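You operate a simulated robot arm through the tools that you are given. There is no shell and no other tool. Be economical: measure what you need, move in short steps, check, and stop when the job is done.

You are at the controls of a simulated two-armed robot. One attempt, no reset.

JOB
Undo the four bolts and move the yellow cover to the black pad.

The check looks at the end state, three seconds after you hand in, the way a careful person would. Anything else that was tipped, shoved, dropped, spilled or broken makes it a failure. A push-on lid holds only when it is set on centred and level and pressed home; a screw cap is set on level and turned clockwise until tight.

ROBOT AND FRAMES
Two 7-joint arms with fingered hands on one trunk, on a base that drives. Base frame: it is fixed to the floor where the robot stands at the start and does not move with it; the origin is under the middle of the robot, x ahead of it, y to its left, z up. Readings come in mm, rad, newtons and seconds.
The left shoulder is at the start at [200, 135, 920], the right one opposite. Places, roughly: blue bolt [500, 0, 1000]; green bolt [600, 0, 1000]; red bolt [500, 100, 1000]; top of the black pad [700, 0, 900]; white bolt [600, 100, 1000]. Payload 4 kg a hand.
The tool frame of a hand sits at the grasp point between the pads (the TCP): z along the fingers, y along the line on which they close. The tips reach 25 mm beyond it. Largest opening 88 mm; the body of the gripper starts 29 mm behind the TCP. The gripper is a hand of 4 fingers: y runs from the thumb to the fingers, the wrist lies at [-13, -106, -174] in the tool frame.
Orientation is that of the tool frame in the base frame, as a unit quaternion [x, y, z, w]. With the fingers straight down and the wrist toward the robot, the tool's x, y and z point along [0, 1, 0], [1, 0, 0] and [0, 0, -1] of the base frame.

CONTROLS
- The arms move only by the tool step_arm. It takes "left_deltas", "right_deltas" or both (then of equal length, played together; a hand with none holds still); each is a list of rows, each a list of 2 entries, a list of its own where there are three numbers: the shift along the tool's x, y, z in mm, then the turn, a rotation vector about the tool's x, y, z in rad. In form: [[[tx, ty, tz], [wx, wy, wz]], ...]. A call has 1 to 10 rows; each row is the pose to reach, as a shift and turn from the pose commanded when the call began, along the tool's axes at that moment. A row lasts 0.2 s, in which the tool goes at most 50 mm and 0.15 rad; a call with a longer step from one row to the next is refused whole. A pose out of reach is approached as far as the arm can. The call stops where the force on the tool passes 40 N (or 10 N more than at its start, if that is more) or the arm is blocked; 0.2 s more then pass. In this call time passes only in rows, and 0.2 s behind the last. It gives the time, the measured TCP pose, the force on the tool (base axes), the opening and the grip force at its end, in the units of the frame above (readings bear some noise), with the torque about the TCP (base axes, N m) and any sound that the robot's microphone picked up.
- Cameras (640 x 400 px; columns grow to the right, rows downward): "scene" is now at [147.9, 9.2, 1538.6]; the picture's right is [0.13, -0.99, 0.00], its down [-0.59, -0.08, -0.80] and it looks along [0.79, 0.10, -0.60] (base axes); focal length 279 px, centre (320, 200). "left" rides on the left gripper at [-64, -83, -98] in its tool frame; the picture's right is [-0.62, -0.37, 0.69], its down [0.71, -0.63, 0.30] and it looks along [0.32, 0.68, 0.65] (tool axes); focal length 265 px, centre (320, 200). "right" rides on the right gripper at [64, -83, -98] in its tool frame; the picture's right is [-0.62, 0.37, -0.69], its down [-0.71, -0.63, 0.30] and it looks along [-0.32, 0.68, 0.65] (tool axes); focal length 265 px, centre (320, 200). There is no depth. A picture from a camera that has moved, and an enlarged one, comes with that camera's place and axes in the base frame and with its lens.
- get_image(camera): a new picture of that camera. No time passes.
- lift_body(by): slides the trunk up (or, below 0, down) by that many mm; the arms and the scene camera ride with it, the base frame stays. It gives what a move gives, with no picture.
- roll_base(legs): drives the robot by 1 to 6 legs, each [ahead, left, turn to the left] in mm, mm and rad, along the robot's own axes; the way and the turn of a leg run together, so that a leg with both is an arc; at most 1500 mm and 3.142 rad a leg. The arms and the cameras ride along, it lands a little off, and it stops where it bumps. It gives what a move gives.
- set_fingers(index, middle, ring, thumb_bend, thumb_turn, hand): sets how far each is bent, from 0 (flat) to 1 (curled in); at 0.3 the hand is open as for a grip, at 0.7 the pads meet at the TCP. One left out holds its place. A second passes; each finger stops where it meets its share of the squeeze, and holds until it gets a number again. It is the only way to open and close the hand. It gives what a move gives, with no picture; readings hold the bend of each and the force on the fingers (four entries, about 0 where the hand has none), thumb and palm. thumb_turn goes from beside the hand (0) to across from the fingers (1), as for a grip.
- pan_tilt(pan, tilt): turns the head with the scene camera to pan (to the left, within 1.693 rad either way) and tilt (down, from -0.506 to 1.204), counted from straight ahead of the robot. It gives what a move gives.
- close_up(camera, box): a new picture of the part [left, top, right, bottom] of that camera's present view, enlarged. No time passes.
- hand_in(): hands the job in; it is judged then, once.

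Go step by step. Nothing tells you exact positions but the pictures and the camera data: compare them with the known pose of the tool, close in by small moves and look again before you grip or let go. The budget is 120 turns and 92 pictures, counting those below and the enlarged ones. Unless the task says otherwise, let go and move clear before handing in, and close with one line.

The tools are called after ">>>" as a command line: name --argument value ..., lists and objects as JSON in quotes. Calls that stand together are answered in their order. step_arm: Moves the arms, as the interface text tells. Its arguments: {"type":"object","properties":{"left_deltas":{"type":"array","items":{"type":"array"}},"right_deltas":{"type":"array","items":{"type":"array"}}},"required":[]} The other tools are called the same way: lift_body (by) slides the trunk up or down; set_fingers (index, middle, ring, thumb_bend, thumb_turn, hand) moves the fingers one by one; roll_base (legs) drives the base; pan_tilt (pan, tilt) turns the head that bears the scene camera; get_image (camera) takes a picture; close_up (camera, box) takes an enlarged picture of a part of a camera's view; hand_in () hands the job in.

At the start:

```text
t: 0.0
left_ee_pos: [550.8, 310.6, 1308.5]
left_tool_rot: [0.707, 0.707, 0.0, 0.0]
left_wrist_force: [-0.2, -0.1, 0.1]
left_torque: [0.0, -0.01, 0.01]
left_width: 87.7
left_gripper_force: 0.1
left_shape: jaw
left_bend: [0.3, 0.3, 0.3, 0.3, 0.98]
left_finger forces: [0.0, 0.0, 0.0, 0.0, 0.0, 0.0]
right_ee_pos: [617.5, -232.9, 1334.4]
right_tool_rot: [0.707, 0.708, 0.0, 0.001]
right_wrist_force: [0.4, 0.3, -0.9]
right_torque: [0.03, 0.0, 0.0]
right_width: 87.8
right_gripper_force: 0.1
right_shape: jaw
right_bend: [0.3, 0.3, 0.3, 0.3, 0.98]
right_finger forces: [0.0, 0.0, 0.0, 0.1, 0.0, 0.0]
trunk travel left (down, up): [-525.0, 245.0]
robot x, y, heading: [-1.2, -2.8, -0.003]
head pan, tilt: [0.127, 0.642]
```

scene: 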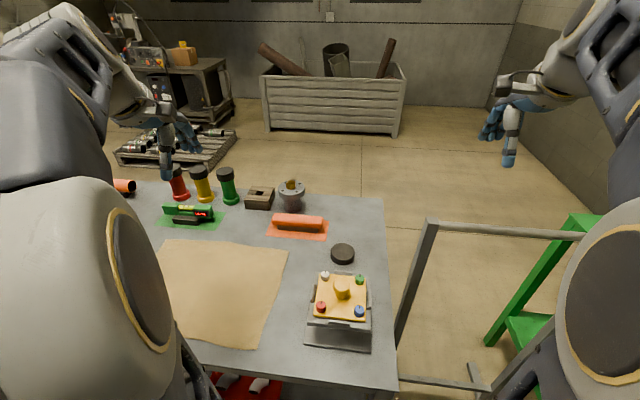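
right: 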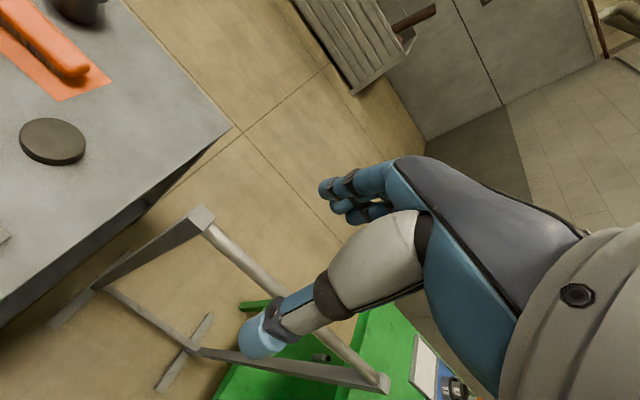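
left: 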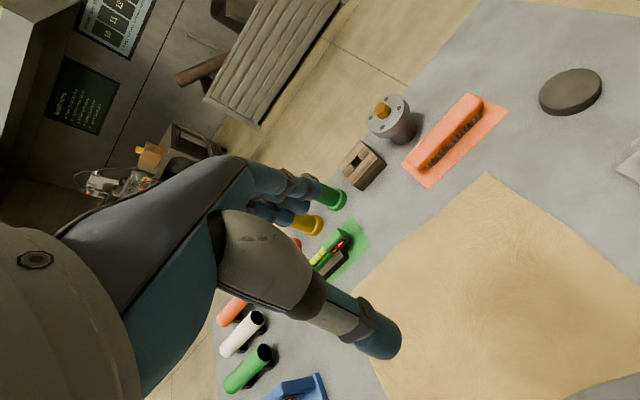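

I see the yellow cover with four coloured bolts and a central knob on a stand near the right side of the table, the black pad behind it. I take a closer look first.

>>> close_up --camera "scene" --box '[270, 230, 410, 360]'

>>> pan_tilt --pan 0.0 --tilt 0.9

>>> get_image --camera "scene"

```text
3.08 times, centred on (340, 295) of scene
camera zoom: at [147.9, 9.2, 1538.6], right [0.13, -0.99, 0.0], down [-0.59, -0.08, -0.8], along [0.79, 0.1, -0.6], focal length 857 px, centre (258, -92)
```

zoom: 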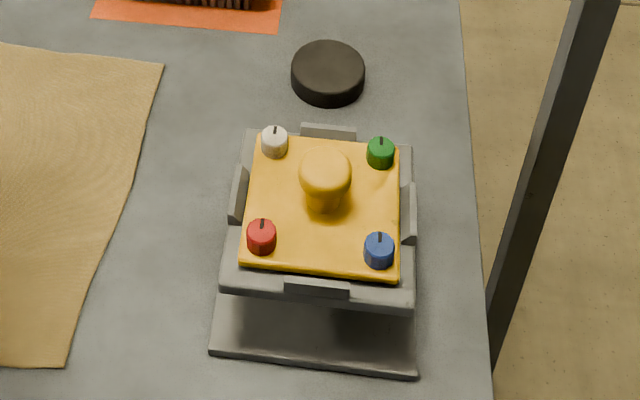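

```text
t: 0.8
left_ee_pos: [551.2, 309.3, 1308.5]
left_tool_rot: [0.707, 0.707, 0.0, 0.0]
left_wrist_force: [0.2, -0.1, 0.7]
left_torque: [0.02, 0.04, 0.01]
left_width: 87.6
left_gripper_force: 0.0
left_shape: jaw
left_bend: [0.3, 0.3, 0.3, 0.3, 0.98]
left_finger forces: [0.1, 0.0, 0.0, 0.0, 0.0, 0.1]
right_ee_pos: [615.7, -233.0, 1335.7]
right_tool_rot: [0.707, 0.707, 0.0, 0.0]
right_wrist_force: [0.4, 0.2, 0.5]
right_torque: [-0.01, -0.01, -0.02]
right_width: 87.4
right_gripper_force: 0.1
right_shape: jaw
right_bend: [0.3, 0.3, 0.3, 0.3, 0.98]
right_finger forces: [0.1, 0.0, 0.0, 0.0, 0.0, 0.1]
trunk travel left (down, up): [-525.0, 245.0]
robot x, y, heading: [-2.1, 0.8, -0.001]
head pan, tilt: [0.0, 0.901]
```

```text
87 pictures are left
camera scene: at [137.0, -1.8, 1517.6], right [0.0, -1.0, 0.0], down [-0.78, 0.0, -0.62], along [0.62, 0.0, -0.78], focal length 279 px, centre (320, 200)
```

scene: 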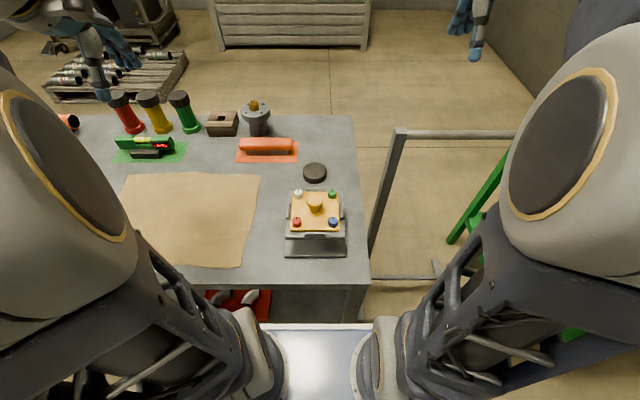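

The stand is in full view from here. I enlarge it to measure the bolts from this second viewpoint.

>>> close_up --camera "scene" --box '[270, 155, 366, 215]'

>>> close_up --camera "scene" --box '[270, 180, 366, 240]'

```text
6.67 times, centred on (318, 185) of scene
camera zoom: at [137.0, -1.8, 1517.6], right [0.0, -1.0, 0.0], down [-0.78, 0.0, -0.62], along [0.62, 0.0, -0.78], focal length 1857 px, centre (333, 300)
```

zoom: 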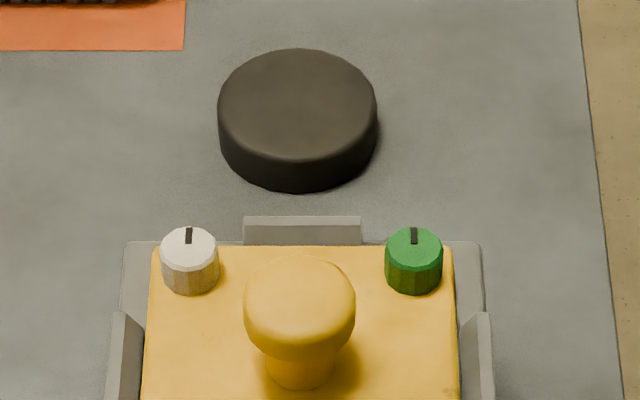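

```text
6.67 times, centred on (318, 210) of scene
camera zoom: at [137.0, -1.8, 1517.6], right [0.0, -1.0, 0.0], down [-0.78, 0.0, -0.62], along [0.62, 0.0, -0.78], focal length 1857 px, centre (333, 133)
```

zoom: 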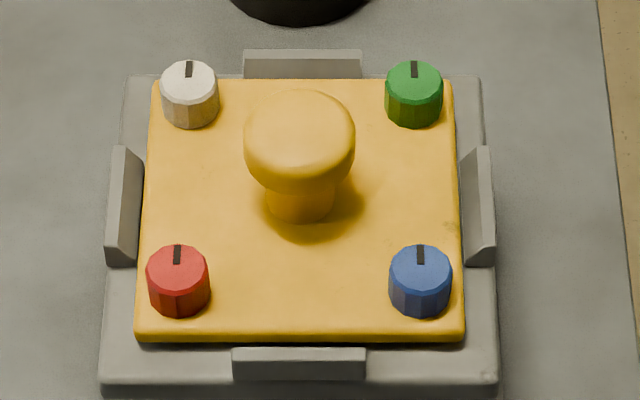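

Bolts are about 82 mm apart (if at z≈1000), around x 492–574, y −31 to 51. I bring the right hand above the stand to triangulate heights with its camera.

>>> step_arm --right_deltas '[[[35, -11, 22], [0, 0, 0]], [[70, -22, 44], [0, 0, 0]], [[105, -33, 66], [0, 0, 0]], [[140, -44, 88], [0, 0, 0]], [[175, -55, 110], [0, 0, 0]], [[210, -66, 132], [0, 0, 0]], [[243, -76, 155], [0, 0, 0]]]'

>>> get_image --camera "right"

>>> get_image --camera "scene"

```text
t: 2.4
left_ee_pos: [552.6, 309.6, 1308.6]
left_tool_rot: [0.707, 0.707, 0.001, 0.0]
left_wrist_force: [-0.4, -0.1, -0.4]
left_torque: [0.03, 0.04, 0.02]
left_width: 87.6
left_gripper_force: 0.2
left_shape: jaw
left_bend: [0.3, 0.3, 0.3, 0.3, 0.98]
left_finger forces: [0.0, 0.0, 0.0, 0.1, 0.1, 0.0]
right_ee_pos: [539.6, 13.0, 1177.7]
right_tool_rot: [0.707, 0.707, 0.0, 0.001]
right_wrist_force: [-0.3, -0.7, -0.4]
right_torque: [0.0, 0.01, -0.04]
right_width: 87.4
right_gripper_force: 0.1
right_shape: jaw
right_bend: [0.3, 0.3, 0.3, 0.3, 0.98]
right_finger forces: [0.1, 0.0, 0.1, 0.1, 0.0, 0.1]
trunk travel left (down, up): [-525.0, 245.0]
robot x, y, heading: [1.4, -2.2, 0.002]
head pan, tilt: [0.0, 0.901]
```

```text
84 pictures are left
camera right: at [455.8, 77.1, 1275.6], right [0.37, -0.62, 0.69], down [-0.63, -0.71, -0.3], along [0.68, -0.32, -0.65], focal length 265 px, centre (320, 200)
```

right: 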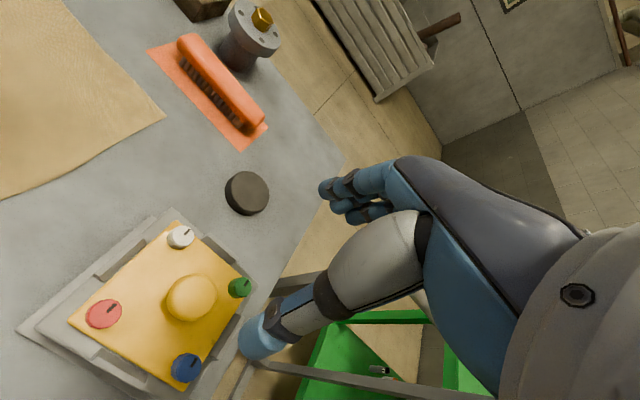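

```text
83 pictures are left
camera scene: at [137.0, -2.0, 1517.5], right [0.0, -1.0, 0.0], down [-0.78, 0.0, -0.62], along [0.62, 0.0, -0.78], focal length 279 px, centre (320, 200)
```

scene: 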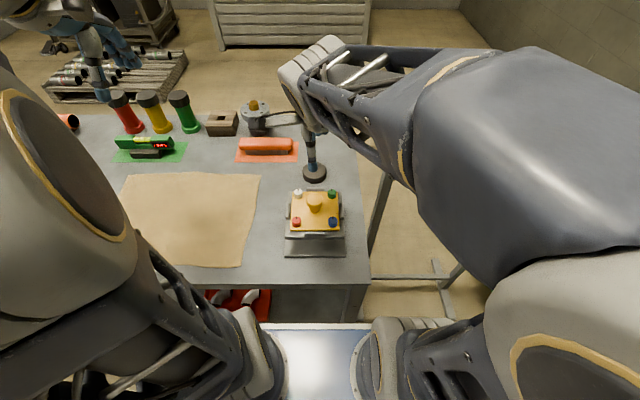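

I need more exact pixel values from the wrist camera; I enlarge the stand there.

>>> close_up --camera "right" --box '[20, 190, 280, 390]'

```text
2.00 times, centred on (150, 290) of right
camera zoom: at [455.8, 77.1, 1275.6], right [0.37, -0.62, 0.69], down [-0.63, -0.71, -0.3], along [0.68, -0.32, -0.65], focal length 531 px, centre (660, 20)
```

zoom: 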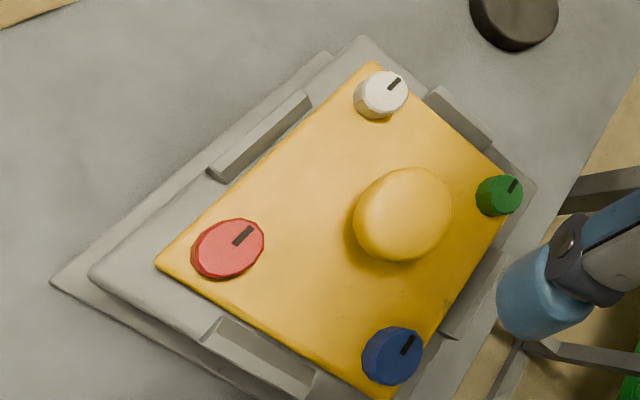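

The tops lie near z≈1005 with bolts near (≈483–565, ≈−30–52). I pre-shape the hand narrower to see how the fingers sit before going down.

>>> set_fingers --hand "right" --index 0.52 --middle 0.52 --ring 0.52 --thumb_bend 0.52 --thumb_turn 1.0

>>> get_image --camera "right"

>>> close_up --camera "scene" --box '[260, 100, 380, 200]'

```text
t: 3.4
left_ee_pos: [551.4, 310.2, 1308.0]
left_tool_rot: [0.707, 0.708, 0.001, 0.001]
left_wrist_force: [0.0, -0.5, 0.0]
left_torque: [-0.05, -0.02, 0.01]
left_width: 87.8
left_gripper_force: 0.2
left_shape: jaw
left_bend: [0.3, 0.3, 0.3, 0.3, 0.98]
left_finger forces: [0.0, 0.1, 0.1, 0.1, 0.0, 0.0]
right_ee_pos: [539.1, 13.3, 1178.5]
right_tool_rot: [0.707, 0.707, 0.0, 0.0]
right_wrist_force: [0.2, 0.1, -0.3]
right_torque: [0.01, -0.02, -0.03]
right_width: 37.4
right_gripper_force: 0.1
right_shape: fingers
right_bend: [0.52, 0.52, 0.52, 0.52, 1.0]
right_finger forces: [0.1, 0.1, 0.0, 0.0, 0.0, 0.1]
trunk travel left (down, up): [-525.0, 245.0]
robot x, y, heading: [-0.3, 0.1, 0.001]
head pan, tilt: [0.0, 0.901]
```

```text
81 pictures are left
camera right: at [455.9, 77.1, 1275.9], right [0.37, -0.62, 0.69], down [-0.63, -0.71, -0.3], along [0.68, -0.32, -0.65], focal length 265 px, centre (320, 200)
```

right: 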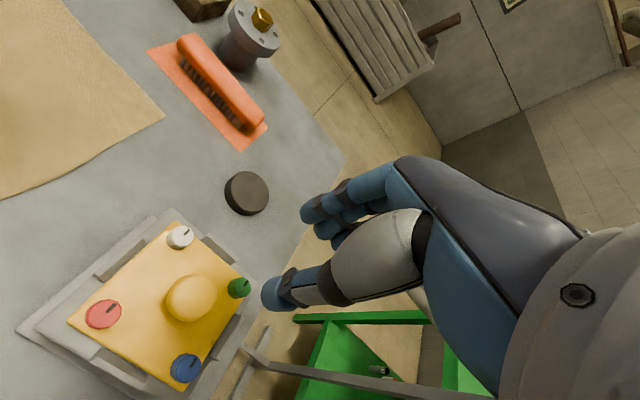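

```text
4.00 times, centred on (320, 150) of scene
camera zoom: at [137.0, -1.8, 1517.5], right [0.0, -1.0, 0.0], down [-0.78, 0.0, -0.62], along [0.62, 0.0, -0.78], focal length 1114 px, centre (320, 400)
```

zoom: 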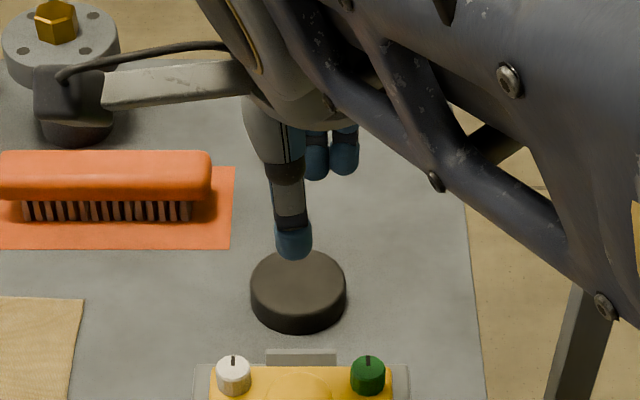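

The fingers look as expected (thumb nearer the robot, fingers' row reaching to the right of the TCP). I go above the blue bolt with the right hand, staying about 35 mm over it.

>>> step_arm --right_deltas '[[[-13, -20, 33], [0, 0, 0]], [[-27, -40, 66], [0, 0, 0]], [[-40, -60, 100], [0, 0, 0]]]'

>>> get_image --camera "right"

>>> close_up --camera "scene" --box '[260, 150, 380, 225]'

```text
t: 4.2
left_ee_pos: [550.9, 310.9, 1310.2]
left_tool_rot: [0.707, 0.707, 0.0, 0.0]
left_wrist_force: [0.3, 0.0, -0.2]
left_torque: [0.01, 0.03, 0.02]
left_width: 87.7
left_gripper_force: 0.0
left_shape: jaw
left_bend: [0.3, 0.3, 0.3, 0.3, 0.98]
left_finger forces: [0.0, 0.1, 0.0, 0.0, 0.0, 0.0]
right_ee_pos: [481.6, -26.9, 1082.4]
right_tool_rot: [0.707, 0.707, 0.0, 0.0]
right_wrist_force: [0.1, -0.5, 0.3]
right_torque: [0.02, 0.01, -0.05]
right_width: 37.6
right_gripper_force: 0.1
right_shape: fingers
right_bend: [0.52, 0.52, 0.52, 0.52, 1.0]
right_finger forces: [0.0, 0.0, 0.0, 0.0, 0.1, 0.0]
trunk travel left (down, up): [-525.0, 245.0]
robot x, y, heading: [-0.8, -1.9, 0.005]
head pan, tilt: [0.0, 0.901]
```

```text
79 pictures are left
camera right: at [398.5, 36.9, 1180.0], right [0.37, -0.62, 0.69], down [-0.63, -0.71, -0.3], along [0.68, -0.32, -0.65], focal length 265 px, centre (320, 200)
```

right: 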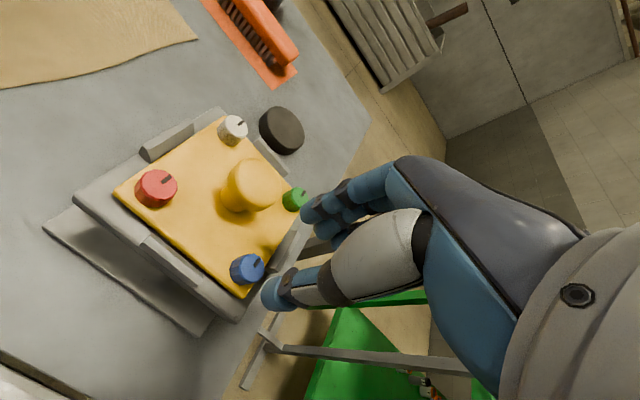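

```text
5.33 times, centred on (320, 188) of scene
camera zoom: at [137.0, -1.7, 1517.6], right [0.0, -1.0, 0.0], down [-0.78, 0.0, -0.62], along [0.62, 0.0, -0.78], focal length 1486 px, centre (320, 267)
```

zoom: 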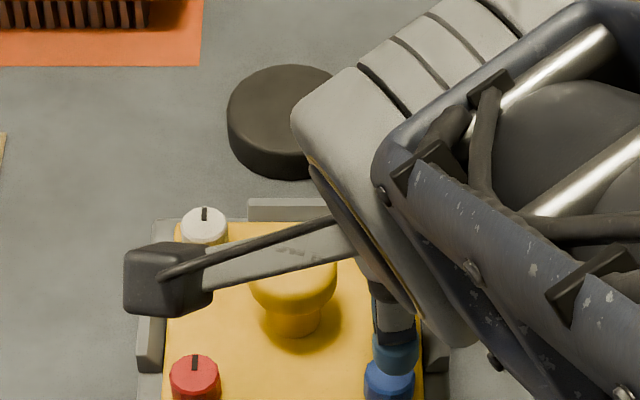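

Triangulation puts the blue bolt top near (478, −25, 1010). I lower 38 mm, tips still just above the bolt top, and look again.

>>> step_arm --right_deltas '[[[0, -2, 19], [0, 0, 0]], [[0, -3, 38], [0, 0, 0]]]'

>>> close_up --camera "right" --box '[200, 150, 360, 350]'

```text
t: 4.8
left_ee_pos: [552.1, 309.0, 1308.8]
left_tool_rot: [0.707, 0.707, 0.0, 0.0]
left_wrist_force: [-1.2, -0.8, -0.4]
left_torque: [-0.03, -0.01, -0.02]
left_width: 87.6
left_gripper_force: 0.0
left_shape: jaw
left_bend: [0.3, 0.3, 0.3, 0.3, 0.98]
left_finger forces: [0.0, 0.1, 0.0, 0.1, 0.0, 0.1]
right_ee_pos: [494.0, -20.6, 1057.1]
right_tool_rot: [0.707, 0.707, 0.0, -0.001]
right_wrist_force: [-1.1, 0.7, 0.0]
right_torque: [0.04, 0.0, -0.01]
right_width: 37.5
right_gripper_force: 0.1
right_shape: fingers
right_bend: [0.52, 0.52, 0.52, 0.52, 1.0]
right_finger forces: [0.1, 0.0, 0.0, 0.0, 0.0, 0.1]
right hand out of reach, approached as far as the arm can: row 1, 2
trunk travel left (down, up): [-525.0, 245.0]
robot x, y, heading: [-0.7, 3.4, 0.002]
head pan, tilt: [0.0, 0.901]
```

```text
2.00 times, centred on (280, 250) of right
camera zoom: at [410.1, 45.3, 1155.5], right [0.37, -0.62, 0.69], down [-0.63, -0.71, -0.3], along [0.68, -0.32, -0.65], focal length 531 px, centre (400, 100)
```

zoom: 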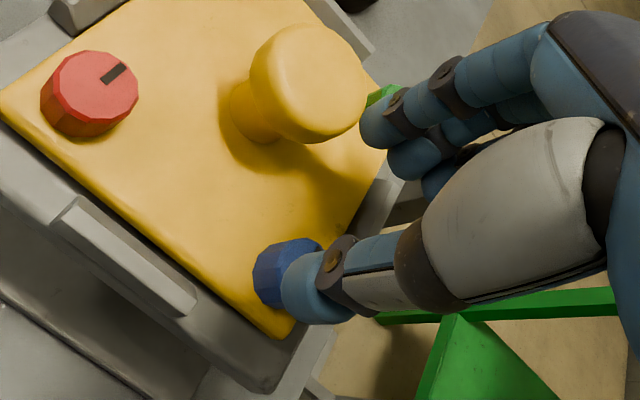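

The pose is too near the body to reach, so I raise the trunk and back the robot off a bit for a better working distance.

>>> lift_body --by 180

>>> roll_base --legs '[[-180, 0, 0]]'

>>> get_image --camera "scene"

```text
t: 6.8
left_ee_pos: [550.7, 311.3, 1488.6]
left_tool_rot: [0.707, 0.707, 0.001, 0.0]
left_wrist_force: [0.5, -0.2, -0.1]
left_torque: [0.01, 0.0, -0.02]
left_width: 87.3
left_gripper_force: 0.1
left_shape: jaw
left_bend: [0.3, 0.3, 0.3, 0.3, 0.98]
left_finger forces: [0.0, 0.1, 0.0, 0.0, 0.0, 0.0]
right_ee_pos: [494.3, -19.1, 1237.5]
right_tool_rot: [0.707, 0.708, -0.001, -0.001]
right_wrist_force: [0.2, -0.5, 0.1]
right_torque: [0.02, -0.02, 0.0]
right_width: 37.6
right_gripper_force: 0.2
right_shape: fingers
right_bend: [0.52, 0.52, 0.52, 0.52, 1.0]
right_finger forces: [0.0, 0.0, 0.0, 0.1, 0.1, 0.0]
trunk travel left (down, up): [-705.0, 65.0]
robot x, y, heading: [2.3, -0.5, -0.002]
head pan, tilt: [0.0, 0.901]
```

```text
t: 8.3
left_ee_pos: [373.7, 310.6, 1489.8]
left_tool_rot: [0.707, 0.707, 0.0, 0.001]
left_wrist_force: [0.0, 0.7, -0.7]
left_torque: [0.0, 0.02, -0.03]
left_width: 87.6
left_gripper_force: 0.0
left_shape: jaw
left_bend: [0.3, 0.3, 0.3, 0.3, 0.98]
left_finger forces: [0.0, 0.1, 0.0, 0.1, 0.0, 0.1]
right_ee_pos: [317.1, -19.0, 1238.2]
right_tool_rot: [0.707, 0.707, 0.0, -0.001]
right_wrist_force: [0.6, -0.2, 0.0]
right_torque: [0.01, -0.01, 0.02]
right_width: 37.8
right_gripper_force: 0.2
right_shape: fingers
right_bend: [0.52, 0.52, 0.52, 0.52, 1.0]
right_finger forces: [0.0, 0.0, 0.0, 0.0, 0.1, 0.0]
trunk travel left (down, up): [-705.0, 65.0]
robot x, y, heading: [-177.4, 5.2, -0.002]
head pan, tilt: [0.0, 0.901]
```

```text
76 pictures are left
camera scene: at [-41.0, -1.8, 1697.5], right [0.0, -1.0, 0.0], down [-0.78, 0.0, -0.62], along [0.62, 0.0, -0.78], focal length 279 px, centre (320, 200)
```

scene: 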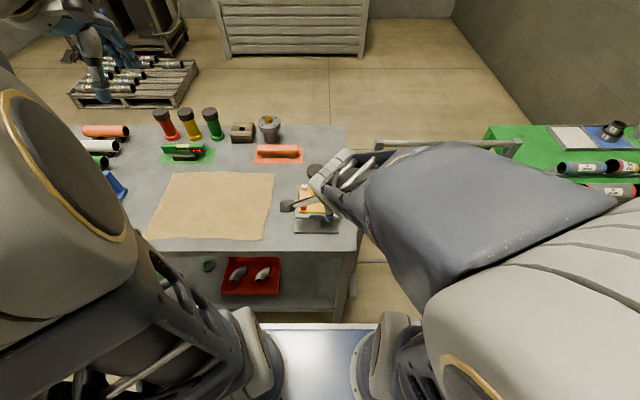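

The robot backed off cleanly. Now I bring the right hand back over the blue bolt.

>>> step_arm --right_deltas '[[[-1, 32, -10], [0, 0, 0]], [[-2, 65, 10], [0, 0, 0]], [[-4, 97, 40], [0, 0, 0]], [[-6, 130, 75], [0, 0, 0]], [[-8, 155, 110], [0, 0, 0]], [[-8, 161, 148], [0, 0, 0]]]'

>>> get_image --camera "right"

```text
t: 9.7
left_ee_pos: [374.3, 310.3, 1489.4]
left_tool_rot: [0.707, 0.707, 0.0, -0.001]
left_wrist_force: [0.5, -0.2, 1.0]
left_torque: [0.02, 0.0, 0.02]
left_width: 87.6
left_gripper_force: 0.0
left_shape: jaw
left_bend: [0.3, 0.3, 0.3, 0.3, 0.98]
left_finger forces: [0.0, 0.1, 0.0, 0.0, 0.1, 0.0]
right_ee_pos: [476.9, -27.1, 1088.5]
right_tool_rot: [0.706, 0.708, 0.0, 0.0]
right_wrist_force: [0.8, -0.2, 0.4]
right_torque: [0.02, 0.01, 0.03]
right_width: 37.5
right_gripper_force: 0.0
right_shape: fingers
right_bend: [0.52, 0.52, 0.52, 0.52, 1.0]
right_finger forces: [0.0, 0.0, 0.0, 0.0, 0.1, 0.0]
trunk travel left (down, up): [-705.0, 65.0]
robot x, y, heading: [-175.8, 0.7, -0.001]
head pan, tilt: [0.0, 0.901]
```

```text
75 pictures are left
camera right: at [392.5, 37.3, 1186.4], right [0.37, -0.62, 0.69], down [-0.63, -0.71, -0.3], along [0.68, -0.32, -0.65], focal length 265 px, centre (320, 200)
```

right: 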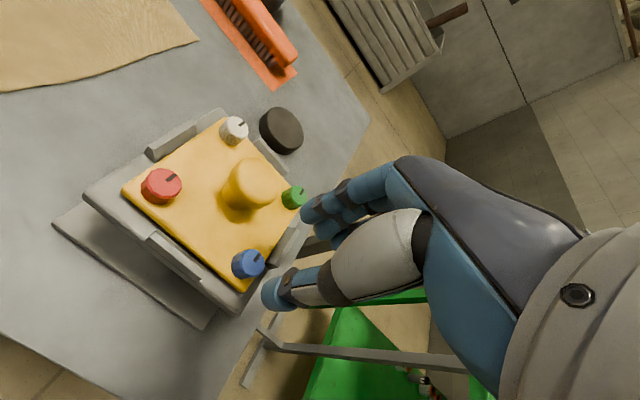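

Good. Descending to just above the bolt top.

>>> step_arm --right_deltas '[[[0, 0, 22], [0, 0, 0]], [[0, 0, 44], [0, 0, 0]]]'

>>> close_up --camera "right" --box '[200, 150, 360, 350]'

>>> close_up --camera "scene" --box '[270, 160, 366, 220]'

```text
t: 10.3
left_ee_pos: [372.9, 310.2, 1488.5]
left_tool_rot: [0.707, 0.707, 0.0, 0.001]
left_wrist_force: [0.2, 0.3, -0.2]
left_torque: [0.04, -0.05, -0.02]
left_width: 87.9
left_gripper_force: 0.2
left_shape: jaw
left_bend: [0.3, 0.3, 0.3, 0.3, 0.98]
left_finger forces: [0.1, 0.1, 0.0, 0.0, 0.1, 0.1]
right_ee_pos: [475.7, -26.8, 1043.7]
right_tool_rot: [0.707, 0.707, 0.0, 0.0]
right_wrist_force: [-0.3, 0.3, -0.5]
right_torque: [0.0, 0.0, -0.01]
right_width: 37.3
right_gripper_force: 0.0
right_shape: fingers
right_bend: [0.52, 0.52, 0.52, 0.52, 1.0]
right_finger forces: [0.0, 0.0, 0.0, 0.0, 0.1, 0.0]
trunk travel left (down, up): [-705.0, 65.0]
robot x, y, heading: [-179.1, -0.7, 0.003]
head pan, tilt: [0.0, 0.901]
```

```text
2.00 times, centred on (280, 250) of right
camera zoom: at [391.5, 37.4, 1142.0], right [0.37, -0.62, 0.69], down [-0.63, -0.71, -0.3], along [0.68, -0.32, -0.65], focal length 531 px, centre (400, 100)
```

zoom: 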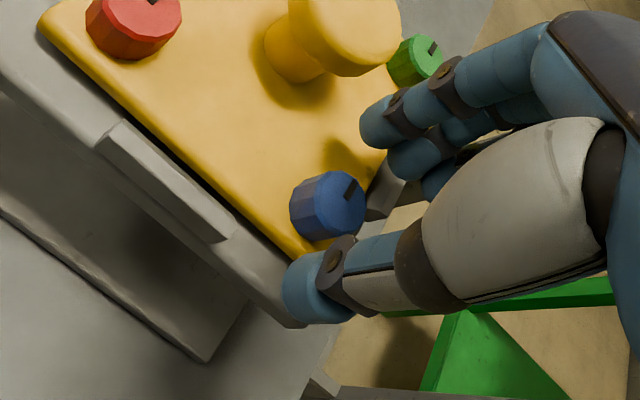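

```text
6.67 times, centred on (318, 190) of scene
camera zoom: at [-41.4, -1.7, 1697.6], right [0.0, -1.0, 0.0], down [-0.78, 0.0, -0.62], along [0.62, 0.0, -0.78], focal length 1857 px, centre (333, 267)
```

zoom: 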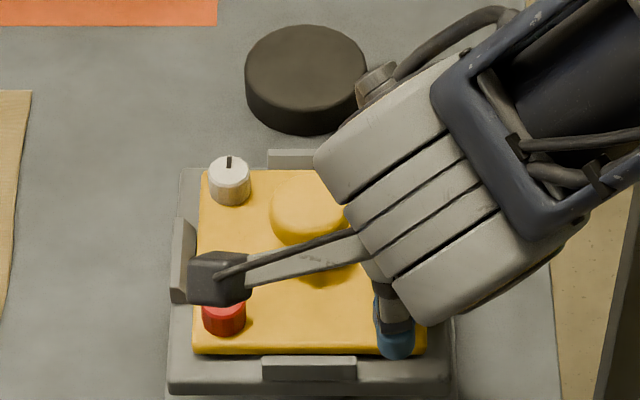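

The blue bolt is centred between thumb and index, within ~3 mm. I go 14 mm lower and check the contact force.

>>> step_arm --right_deltas '[[[0, 3, 7], [0, 0, 0]], [[0, 3, 14], [0, 0, 0]]]'

>>> close_up --camera "right" --box '[200, 150, 360, 350]'

```text
t: 10.9
left_ee_pos: [373.3, 310.4, 1489.1]
left_tool_rot: [0.707, 0.707, 0.0, 0.0]
left_wrist_force: [-0.4, 0.3, 0.2]
left_torque: [0.0, -0.03, 0.0]
left_width: 87.5
left_gripper_force: 0.1
left_shape: jaw
left_bend: [0.3, 0.3, 0.3, 0.3, 0.98]
left_finger forces: [0.1, 0.0, 0.1, 0.0, 0.0, 0.0]
right_ee_pos: [479.5, -27.2, 1031.3]
right_tool_rot: [0.706, 0.708, -0.001, 0.0]
right_wrist_force: [-0.3, 0.5, 0.1]
right_torque: [0.01, -0.02, 0.02]
right_width: 37.3
right_gripper_force: 0.1
right_shape: fingers
right_bend: [0.52, 0.52, 0.52, 0.52, 1.0]
right_finger forces: [0.1, 0.1, 0.1, 0.1, 0.0, 0.0]
trunk travel left (down, up): [-705.0, 65.0]
robot x, y, heading: [-177.3, 1.8, 0.0]
head pan, tilt: [0.0, 0.901]
```

```text
2.00 times, centred on (280, 250) of right
camera zoom: at [396.4, 37.7, 1128.6], right [0.37, -0.62, 0.69], down [-0.63, -0.71, -0.3], along [0.68, -0.32, -0.65], focal length 531 px, centre (400, 100)
```

zoom: 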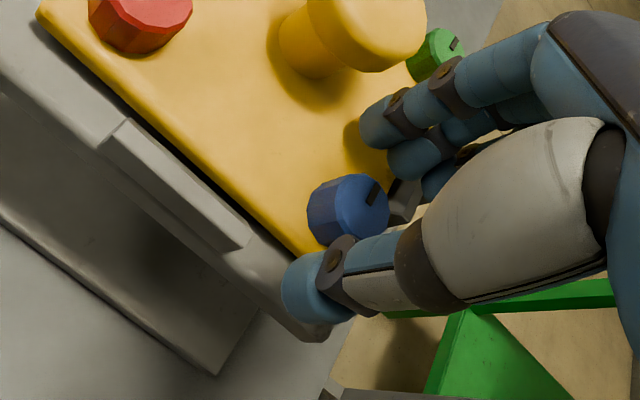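

Tips are around the bolt's mid height. I lower 4 mm more and close index, middle and thumb; the ring finger stays.

>>> step_arm --right_deltas '[[[0, 0, 4], [0, 0, 0]]]'

>>> set_fingers --hand "right" --index 0.7 --middle 0.7 --thumb_bend 0.7

>>> close_up --camera "right" --box '[200, 150, 360, 350]'

```text
t: 11.3
left_ee_pos: [373.1, 311.3, 1487.2]
left_tool_rot: [0.707, 0.707, 0.0, 0.0]
left_wrist_force: [0.6, -1.1, 0.2]
left_torque: [0.0, 0.0, 0.02]
left_width: 87.7
left_gripper_force: 0.1
left_shape: jaw
left_bend: [0.3, 0.3, 0.3, 0.3, 0.98]
left_finger forces: [0.0, 0.0, 0.1, 0.0, 0.0, 0.1]
right_ee_pos: [478.3, -27.3, 1025.1]
right_tool_rot: [0.708, 0.706, 0.0, 0.0]
right_wrist_force: [-0.5, -0.1, 0.1]
right_torque: [0.01, 0.02, 0.01]
right_width: 37.6
right_gripper_force: 0.0
right_shape: fingers
right_bend: [0.52, 0.52, 0.52, 0.52, 1.0]
right_finger forces: [0.0, 0.0, 0.0, 0.0, 0.0, 0.0]
trunk travel left (down, up): [-705.0, 65.0]
robot x, y, heading: [-179.2, 1.5, 0.002]
head pan, tilt: [0.0, 0.901]
```

```text
t: 12.3
left_ee_pos: [372.4, 309.7, 1488.7]
left_tool_rot: [0.707, 0.708, 0.001, 0.0]
left_wrist_force: [-0.9, 0.0, -0.5]
left_torque: [0.0, -0.03, 0.0]
left_width: 87.8
left_gripper_force: 0.1
left_shape: jaw
left_bend: [0.3, 0.3, 0.3, 0.3, 0.98]
left_finger forces: [0.0, 0.1, 0.1, 0.0, 0.0, 0.0]
right_ee_pos: [479.0, -28.1, 1026.1]
right_tool_rot: [0.707, 0.708, -0.001, -0.001]
right_wrist_force: [2.9, -0.3, 0.5]
right_torque: [0.0, -0.05, 0.01]
right_width: 13.1
right_gripper_force: 5.6
right_shape: fingers
right_bend: [0.64, 0.66, 0.52, 0.63, 1.0]
right_finger forces: [3.6, 3.7, 0.1, 0.0, 4.6, 0.1]
trunk travel left (down, up): [-705.0, 65.0]
robot x, y, heading: [-179.0, -2.1, -0.001]
head pan, tilt: [0.0, 0.901]
```

```text
2.00 times, centred on (280, 250) of right
camera zoom: at [395.4, 37.7, 1124.4], right [0.37, -0.62, 0.69], down [-0.63, -0.71, -0.3], along [0.68, -0.32, -0.65], focal length 531 px, centre (400, 100)
```

zoom: 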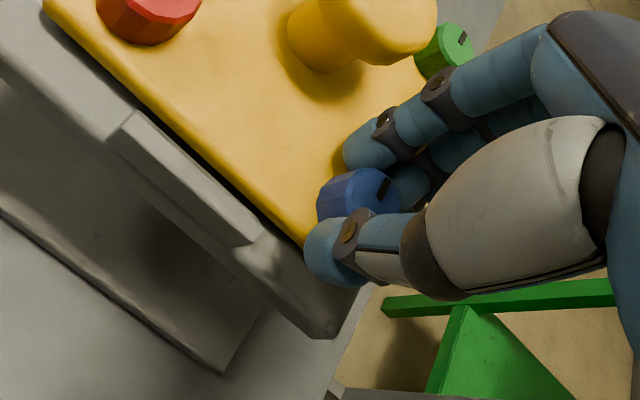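

The bolt is gripped between thumb, index and middle. I turn it counter-clockwise (about −tool z) and watch the torque.

>>> step_arm --right_deltas '[[[0, 0, 0], [0, 0, -0.12]], [[0, 0, 0], [0, 0, -0.24]], [[0, 0, 0], [0, 0, -0.36]], [[0, 0, 0], [0, 0, -0.48]], [[0, 0, 0], [0, 0, -0.6]], [[0, 0, 0], [0, 0, -0.72]]]'

>>> close_up --camera "right" --box '[200, 150, 360, 350]'

```text
t: 13.7
left_ee_pos: [372.2, 311.0, 1487.5]
left_tool_rot: [0.707, 0.707, 0.0, 0.0]
left_wrist_force: [-0.1, 0.0, -0.2]
left_torque: [-0.02, -0.02, -0.01]
left_width: 87.6
left_gripper_force: 0.0
left_shape: jaw
left_bend: [0.3, 0.3, 0.3, 0.3, 0.98]
left_finger forces: [0.0, 0.0, 0.0, 0.1, 0.0, 0.1]
right_ee_pos: [479.2, -26.4, 1027.7]
right_tool_rot: [0.412, 0.911, 0.0, 0.0]
right_wrist_force: [-0.6, -1.0, -0.1]
right_torque: [-0.06, 0.02, -0.03]
right_width: 12.6
right_gripper_force: 6.5
right_shape: fingers
right_bend: [0.64, 0.67, 0.52, 0.64, 1.0]
right_finger forces: [2.6, 3.4, 0.0, 0.0, 6.3, 0.1]
trunk travel left (down, up): [-705.0, 65.0]
robot x, y, heading: [-179.5, 0.8, 0.004]
head pan, tilt: [0.0, 0.901]
```

```text
2.00 times, centred on (280, 250) of right
camera zoom: at [373.7, -33.6, 1125.1], right [0.69, -0.22, 0.69], down [0.0, -0.95, -0.3], along [0.73, 0.21, -0.65], focal length 531 px, centre (400, 100)
```

zoom: 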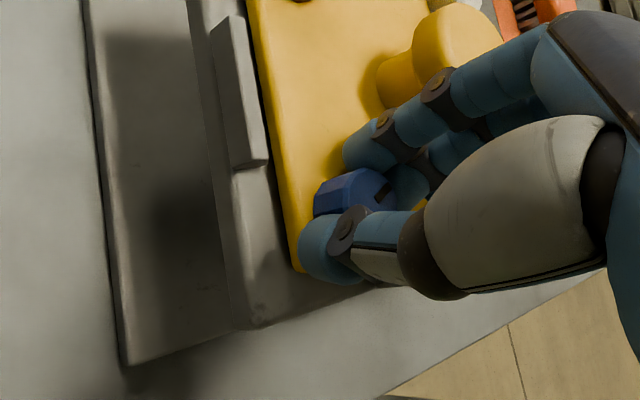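

The bolt's mark turns along with the hand. I continue counter-clockwise.

>>> step_arm --right_deltas '[[[0, 0, 0], [0, 0, -0.12]], [[0, 0, 0], [0, 0, -0.24]], [[0, 0, 0], [0, 0, -0.36]], [[0, 0, 0], [0, 0, -0.48]], [[0, 0, 0], [0, 0, -0.6]], [[0, 0, 0], [0, 0, -0.72]]]'

>>> close_up --camera "right" --box '[200, 150, 360, 350]'

```text
t: 15.1
left_ee_pos: [375.0, 309.1, 1488.7]
left_tool_rot: [0.707, 0.707, 0.0, 0.0]
left_wrist_force: [0.1, -0.6, -0.8]
left_torque: [0.0, 0.02, -0.01]
left_width: 87.7
left_gripper_force: 0.1
left_shape: jaw
left_bend: [0.3, 0.3, 0.3, 0.3, 0.98]
left_finger forces: [0.0, 0.0, 0.0, 0.0, 0.1, 0.0]
right_ee_pos: [488.4, -37.0, 1029.2]
right_tool_rot: [0.085, 0.996, -0.006, 0.009]
right_wrist_force: [13.8, -10.3, 2.9]
right_torque: [0.4, -0.09, -1.0]
right_width: 12.6
right_gripper_force: 15.2
right_shape: fingers
right_bend: [0.57, 0.7, 0.62, 0.7, 1.0]
right_finger forces: [7.7, 0.0, 21.8, 0.1, 0.0, 0.0]
trunk travel left (down, up): [-705.0, 65.0]
robot x, y, heading: [-178.5, 0.8, -0.002]
head pan, tilt: [0.0, 0.901]
stopped in row 6 (right hand): the force on the tool passed its limit at 43 N (the readings are from after the stop); the commanded pose is now the measured one
```

```text
2.00 times, centred on (280, 250) of right
camera zoom: at [408.7, -106.5, 1126.4], right [0.66, 0.27, 0.7], down [0.6, -0.74, -0.28], along [0.44, 0.61, -0.66], focal length 531 px, centre (400, 100)
```

zoom: 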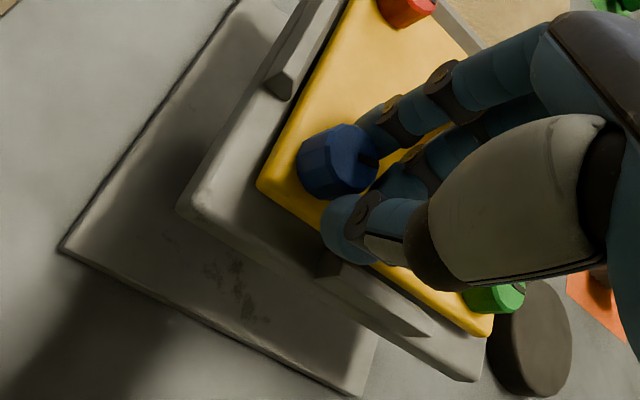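

The hand turned about 83° but then the ring finger caught on the central knob and the bolt slipped out. I relax the ring finger inward, then lift off.

>>> set_fingers --hand "right" --index 0.6 --ring 0.8

>>> step_arm --right_deltas '[[[0, 0, -20], [0, 0, 0]], [[0, 0, -45], [0, 0, 0]], [[0, 0, -80], [0, 0, 0.1]]]'

>>> get_image --camera "right"

>>> close_up --camera "scene" --box '[260, 160, 380, 235]'

```text
t: 16.1
left_ee_pos: [373.9, 309.9, 1489.7]
left_tool_rot: [0.707, 0.707, 0.0, 0.001]
left_wrist_force: [-0.4, 0.2, 0.0]
left_torque: [-0.03, -0.01, 0.01]
left_width: 87.6
left_gripper_force: 0.0
left_shape: jaw
left_bend: [0.3, 0.3, 0.3, 0.3, 0.98]
left_finger forces: [0.1, 0.1, 0.0, 0.0, 0.1, 0.1]
right_ee_pos: [484.0, -32.7, 1027.7]
right_tool_rot: [0.078, 0.997, -0.005, 0.005]
right_wrist_force: [1.7, -0.1, 0.6]
right_torque: [0.0, 0.02, 0.03]
right_width: 14.3
right_gripper_force: 2.6
right_shape: fingers
right_bend: [0.58, 0.7, 0.8, 0.68, 1.0]
right_finger forces: [1.5, 0.5, 0.0, 0.1, 2.1, 0.1]
trunk travel left (down, up): [-705.0, 65.0]
robot x, y, heading: [-176.4, 4.1, 0.004]
head pan, tilt: [0.0, 0.901]
```

```text
t: 16.9
left_ee_pos: [373.9, 309.8, 1490.0]
left_tool_rot: [0.707, 0.707, 0.001, 0.0]
left_wrist_force: [-0.3, 0.6, 0.1]
left_torque: [0.03, 0.03, -0.02]
left_width: 87.6
left_gripper_force: 0.1
left_shape: jaw
left_bend: [0.3, 0.3, 0.3, 0.3, 0.98]
left_finger forces: [0.0, 0.0, 0.1, 0.1, 0.1, 0.1]
right_ee_pos: [483.3, -32.6, 1108.5]
right_tool_rot: [0.129, 0.992, -0.004, 0.004]
right_wrist_force: [0.9, 1.1, -0.3]
right_torque: [0.0, 0.03, -0.03]
right_width: 9.6
right_gripper_force: 0.0
right_shape: fingers
right_bend: [0.6, 0.7, 0.8, 0.7, 1.0]
right_finger forces: [0.0, 0.1, 0.1, 0.0, 0.0, 0.0]
trunk travel left (down, up): [-705.0, 65.0]
robot x, y, heading: [-179.2, 2.4, 0.0]
head pan, tilt: [0.0, 0.901]
```

```text
68 pictures are left
camera right: at [398.6, -95.0, 1205.6], right [0.69, 0.2, 0.7], down [0.53, -0.79, -0.29], along [0.49, 0.57, -0.65], focal length 265 px, centre (320, 200)
```

right: 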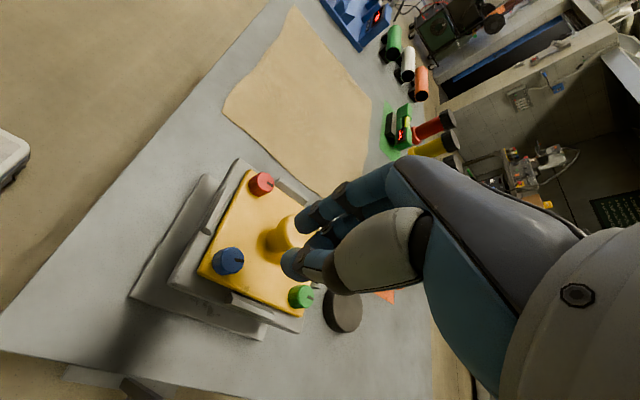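

```text
5.33 times, centred on (320, 198) of scene
camera zoom: at [-40.7, -2.2, 1697.4], right [0.0, -1.0, 0.0], down [-0.78, 0.0, -0.62], along [0.62, 0.0, -0.78], focal length 1486 px, centre (320, 213)
```

zoom: 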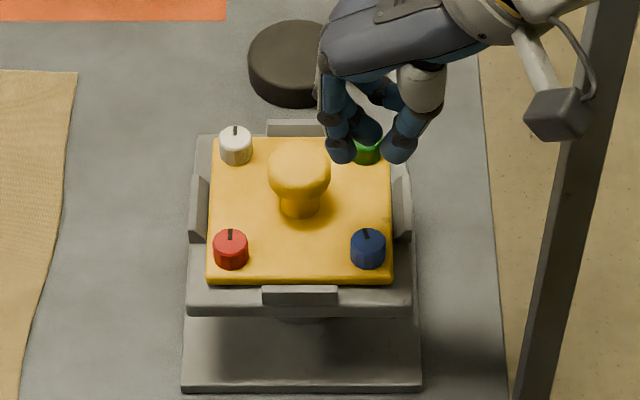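

Everything still stands; I check how far the blue bolt actually turned.

>>> close_up --camera "scene" --box '[290, 190, 350, 228]'

>>> close_up --camera "right" --box '[195, 155, 315, 315]'

```text
10.53 times, centred on (320, 209) of scene
camera zoom: at [-40.7, -2.2, 1697.4], right [0.0, -1.0, 0.0], down [-0.78, 0.0, -0.62], along [0.62, 0.0, -0.78], focal length 2932 px, centre (320, 105)
```

zoom: 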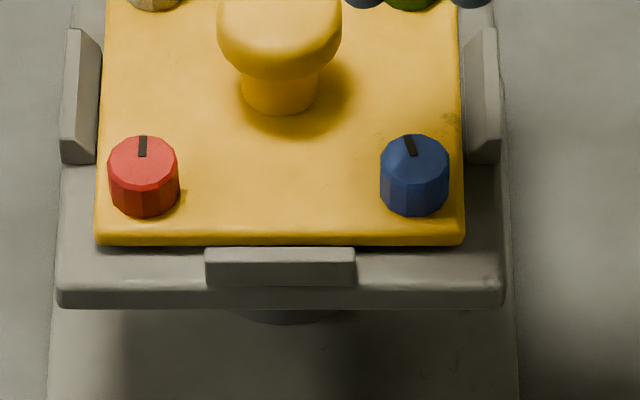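

```text
2.50 times, centred on (255, 235) of right
camera zoom: at [398.6, -95.0, 1205.6], right [0.69, 0.2, 0.7], down [0.53, -0.79, -0.29], along [0.49, 0.57, -0.65], focal length 664 px, centre (482, 112)
```

zoom: 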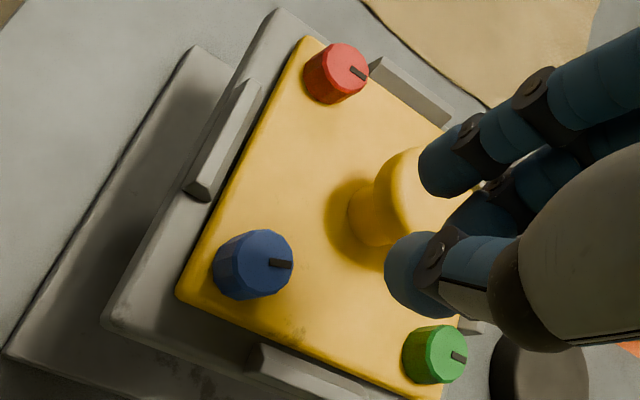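

The blue bolt only turned about 25°; the grip was too weak and slipped. I turn the hand back at height, then will grip with a much firmer squeeze and the ring finger curled away.

>>> step_arm --right_deltas '[[[1, 1, 0], [0, 0, 0.15]], [[2, 1, 0], [0, 0, 0.3]], [[3, 2, 0], [0, 0, 0.45]], [[4, 2, 0], [0, 0, 0.6]], [[5, 3, 0], [0, 0, 0.75]], [[6, 4, 0], [0, 0, 0.9]], [[6, 4, 0], [0, 0, 1.05]], [[6, 4, 0], [0, 0, 1.2]], [[6, 4, 0], [0, 0, 1.35]], [[6, 4, 0], [0, 0, 1.5]]]'

>>> set_fingers --hand "right" --index 0.54 --middle 0.54 --ring 1.0 --thumb_bend 0.54

>>> get_image --camera "right"

```text
t: 19.1
left_ee_pos: [374.1, 309.9, 1489.4]
left_tool_rot: [0.707, 0.707, 0.0, 0.0]
left_wrist_force: [-0.6, 0.7, -0.4]
left_torque: [0.04, -0.01, 0.01]
left_width: 87.5
left_gripper_force: 0.1
left_shape: jaw
left_bend: [0.3, 0.3, 0.3, 0.3, 0.98]
left_finger forces: [0.1, 0.0, 0.1, 0.0, 0.0, 0.0]
right_ee_pos: [478.0, -26.9, 1108.9]
right_tool_rot: [0.77, 0.638, 0.0, 0.007]
right_wrist_force: [-0.4, 0.1, 0.0]
right_torque: [-0.04, 0.0, -0.03]
right_width: 9.8
right_gripper_force: 0.0
right_shape: fingers
right_bend: [0.6, 0.7, 0.8, 0.7, 1.0]
right_finger forces: [0.0, 0.0, 0.0, 0.1, 0.1, 0.0]
trunk travel left (down, up): [-705.0, 65.0]
robot x, y, heading: [-175.1, 2.0, -0.001]
head pan, tilt: [0.0, 0.901]
```

```text
t: 20.1
left_ee_pos: [373.2, 309.6, 1488.7]
left_tool_rot: [0.707, 0.707, -0.001, 0.0]
left_wrist_force: [-0.9, -0.1, 0.4]
left_torque: [-0.01, 0.03, 0.01]
left_width: 87.5
left_gripper_force: 0.1
left_shape: jaw
left_bend: [0.3, 0.3, 0.3, 0.3, 0.98]
left_finger forces: [0.0, 0.0, 0.0, 0.0, 0.1, 0.1]
right_ee_pos: [478.3, -25.5, 1108.9]
right_tool_rot: [0.77, 0.638, 0.0, 0.007]
right_wrist_force: [-0.3, 0.3, -0.3]
right_torque: [0.02, -0.01, -0.02]
right_width: 32.3
right_gripper_force: 0.1
right_shape: fingers
right_bend: [0.54, 0.54, 1.0, 0.54, 1.0]
right_finger forces: [0.0, 0.1, 0.0, 0.1, 0.0, 0.0]
trunk travel left (down, up): [-705.0, 65.0]
robot x, y, heading: [-179.0, 0.7, 0.001]
head pan, tilt: [0.0, 0.901]
```

```text
64 pictures are left
camera right: at [407.4, 53.7, 1205.2], right [0.24, -0.67, 0.7], down [-0.75, -0.59, -0.31], along [0.62, -0.45, -0.64], focal length 265 px, centre (320, 200)
```

right: 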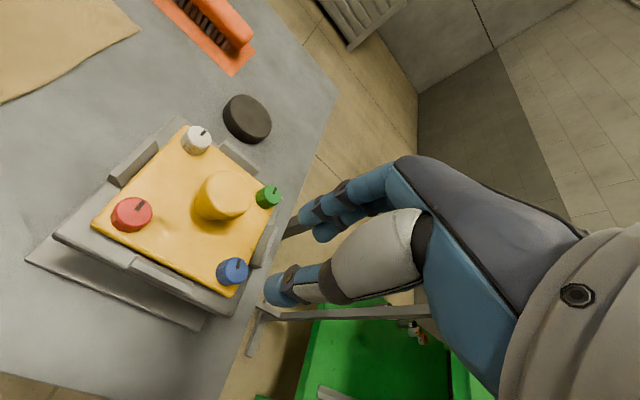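

Ring finger is out of the way. I go down over the blue bolt again and squeeze hard.

>>> step_arm --right_deltas '[[[0, 0, 30], [0, 0, 0]], [[0, 0, 60], [0, 0, 0]], [[0, 0, 74], [0, 0, 0]], [[0, 0, 84], [0, 0, 0]]]'

>>> set_fingers --hand "right" --index 0.9 --middle 0.9 --thumb_bend 0.9

>>> close_up --camera "right" --box '[200, 150, 360, 350]'

```text
t: 21.1
left_ee_pos: [374.1, 309.3, 1489.1]
left_tool_rot: [0.707, 0.707, 0.0, 0.0]
left_wrist_force: [0.6, 0.5, 0.1]
left_torque: [0.01, -0.01, 0.03]
left_width: 87.6
left_gripper_force: 0.0
left_shape: jaw
left_bend: [0.3, 0.3, 0.3, 0.3, 0.98]
left_finger forces: [0.1, 0.0, 0.1, 0.0, 0.1, 0.0]
right_ee_pos: [479.7, -26.2, 1024.7]
right_tool_rot: [0.77, 0.638, 0.002, 0.008]
right_wrist_force: [-0.7, -0.5, 4.8]
right_torque: [-0.04, -0.1, -0.01]
right_width: 32.1
right_gripper_force: 2.2
right_shape: fingers
right_bend: [0.54, 0.54, 1.0, 0.54, 1.0]
right_finger forces: [0.0, 4.5, 0.0, 0.0, 0.0, 0.1]
trunk travel left (down, up): [-705.0, 65.0]
robot x, y, heading: [-178.8, -2.5, 0.007]
head pan, tilt: [0.0, 0.901]
```

```text
t: 22.1
left_ee_pos: [372.6, 309.7, 1488.4]
left_tool_rot: [0.707, 0.707, 0.0, 0.0]
left_wrist_force: [0.5, -0.7, 0.2]
left_torque: [-0.03, -0.03, -0.03]
left_width: 87.6
left_gripper_force: 0.0
left_shape: jaw
left_bend: [0.3, 0.3, 0.3, 0.3, 0.98]
left_finger forces: [0.0, 0.0, 0.1, 0.0, 0.1, 0.0]
right_ee_pos: [479.3, -27.8, 1022.5]
right_tool_rot: [0.77, 0.638, -0.001, 0.006]
right_wrist_force: [-7.0, -2.2, 0.6]
right_torque: [-0.03, 0.14, 0.03]
right_width: 9.4
right_gripper_force: 20.9
right_shape: fingers
right_bend: [0.72, 0.64, 1.0, 0.65, 1.0]
right_finger forces: [8.3, 10.6, 0.1, 0.0, 23.0, 0.1]
trunk travel left (down, up): [-705.0, 65.0]
robot x, y, heading: [-176.5, 1.2, -0.002]
head pan, tilt: [0.0, 0.901]
```

```text
2.00 times, centred on (280, 250) of right
camera zoom: at [408.0, 53.1, 1119.7], right [0.24, -0.67, 0.7], down [-0.75, -0.59, -0.3], along [0.62, -0.45, -0.64], focal length 531 px, centre (400, 100)
```

zoom: 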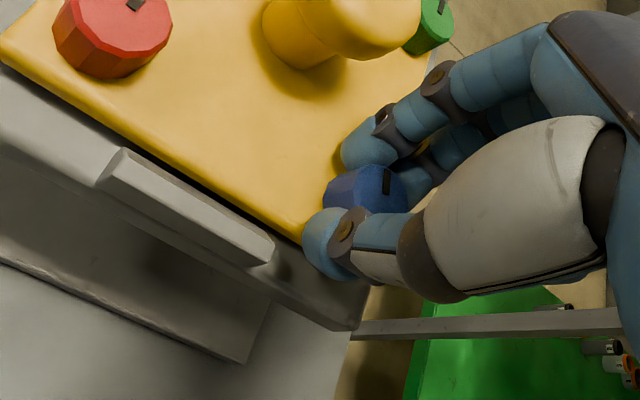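

Squeeze is now about 21 N with the bolt captured by three fingers. Turning counter-clockwise.

>>> step_arm --right_deltas '[[[0, 0, 0], [0, 0, -0.1]], [[0, 0, 0], [0, 0, -0.2]], [[0, 0, 0], [0, 0, -0.3]], [[0, 0, 0], [0, 0, -0.4]], [[0, 0, 0], [0, 0, -0.5]], [[0, 0, 0], [0, 0, -0.6]]]'

>>> close_up --camera "right" --box '[200, 150, 360, 350]'

```text
t: 23.5
left_ee_pos: [374.1, 309.7, 1488.3]
left_tool_rot: [0.707, 0.707, 0.0, 0.0]
left_wrist_force: [0.1, 0.2, 0.0]
left_torque: [-0.03, -0.02, -0.01]
left_width: 87.5
left_gripper_force: 0.1
left_shape: jaw
left_bend: [0.3, 0.3, 0.3, 0.3, 0.98]
left_finger forces: [0.0, 0.1, 0.1, 0.0, 0.0, 0.0]
right_ee_pos: [478.8, -26.9, 1023.2]
right_tool_rot: [0.547, 0.837, -0.002, 0.007]
right_wrist_force: [-2.8, -5.4, 0.8]
right_torque: [-0.12, 0.03, -0.01]
right_width: 8.9
right_gripper_force: 19.5
right_shape: fingers
right_bend: [0.72, 0.66, 1.0, 0.67, 0.98]
right_finger forces: [8.6, 10.4, 0.0, 0.0, 20.4, 0.0]
trunk travel left (down, up): [-705.0, 65.0]
robot x, y, heading: [-179.5, 1.3, 0.0]
head pan, tilt: [0.0, 0.901]
```

```text
2.00 times, centred on (280, 250) of right
camera zoom: at [375.7, -1.1, 1120.8], right [0.58, -0.41, 0.7], down [-0.29, -0.91, -0.3], along [0.76, -0.03, -0.65], focal length 531 px, centre (400, 100)
```

zoom: 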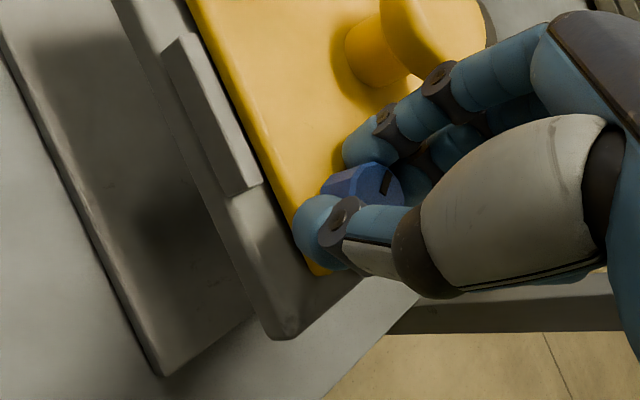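

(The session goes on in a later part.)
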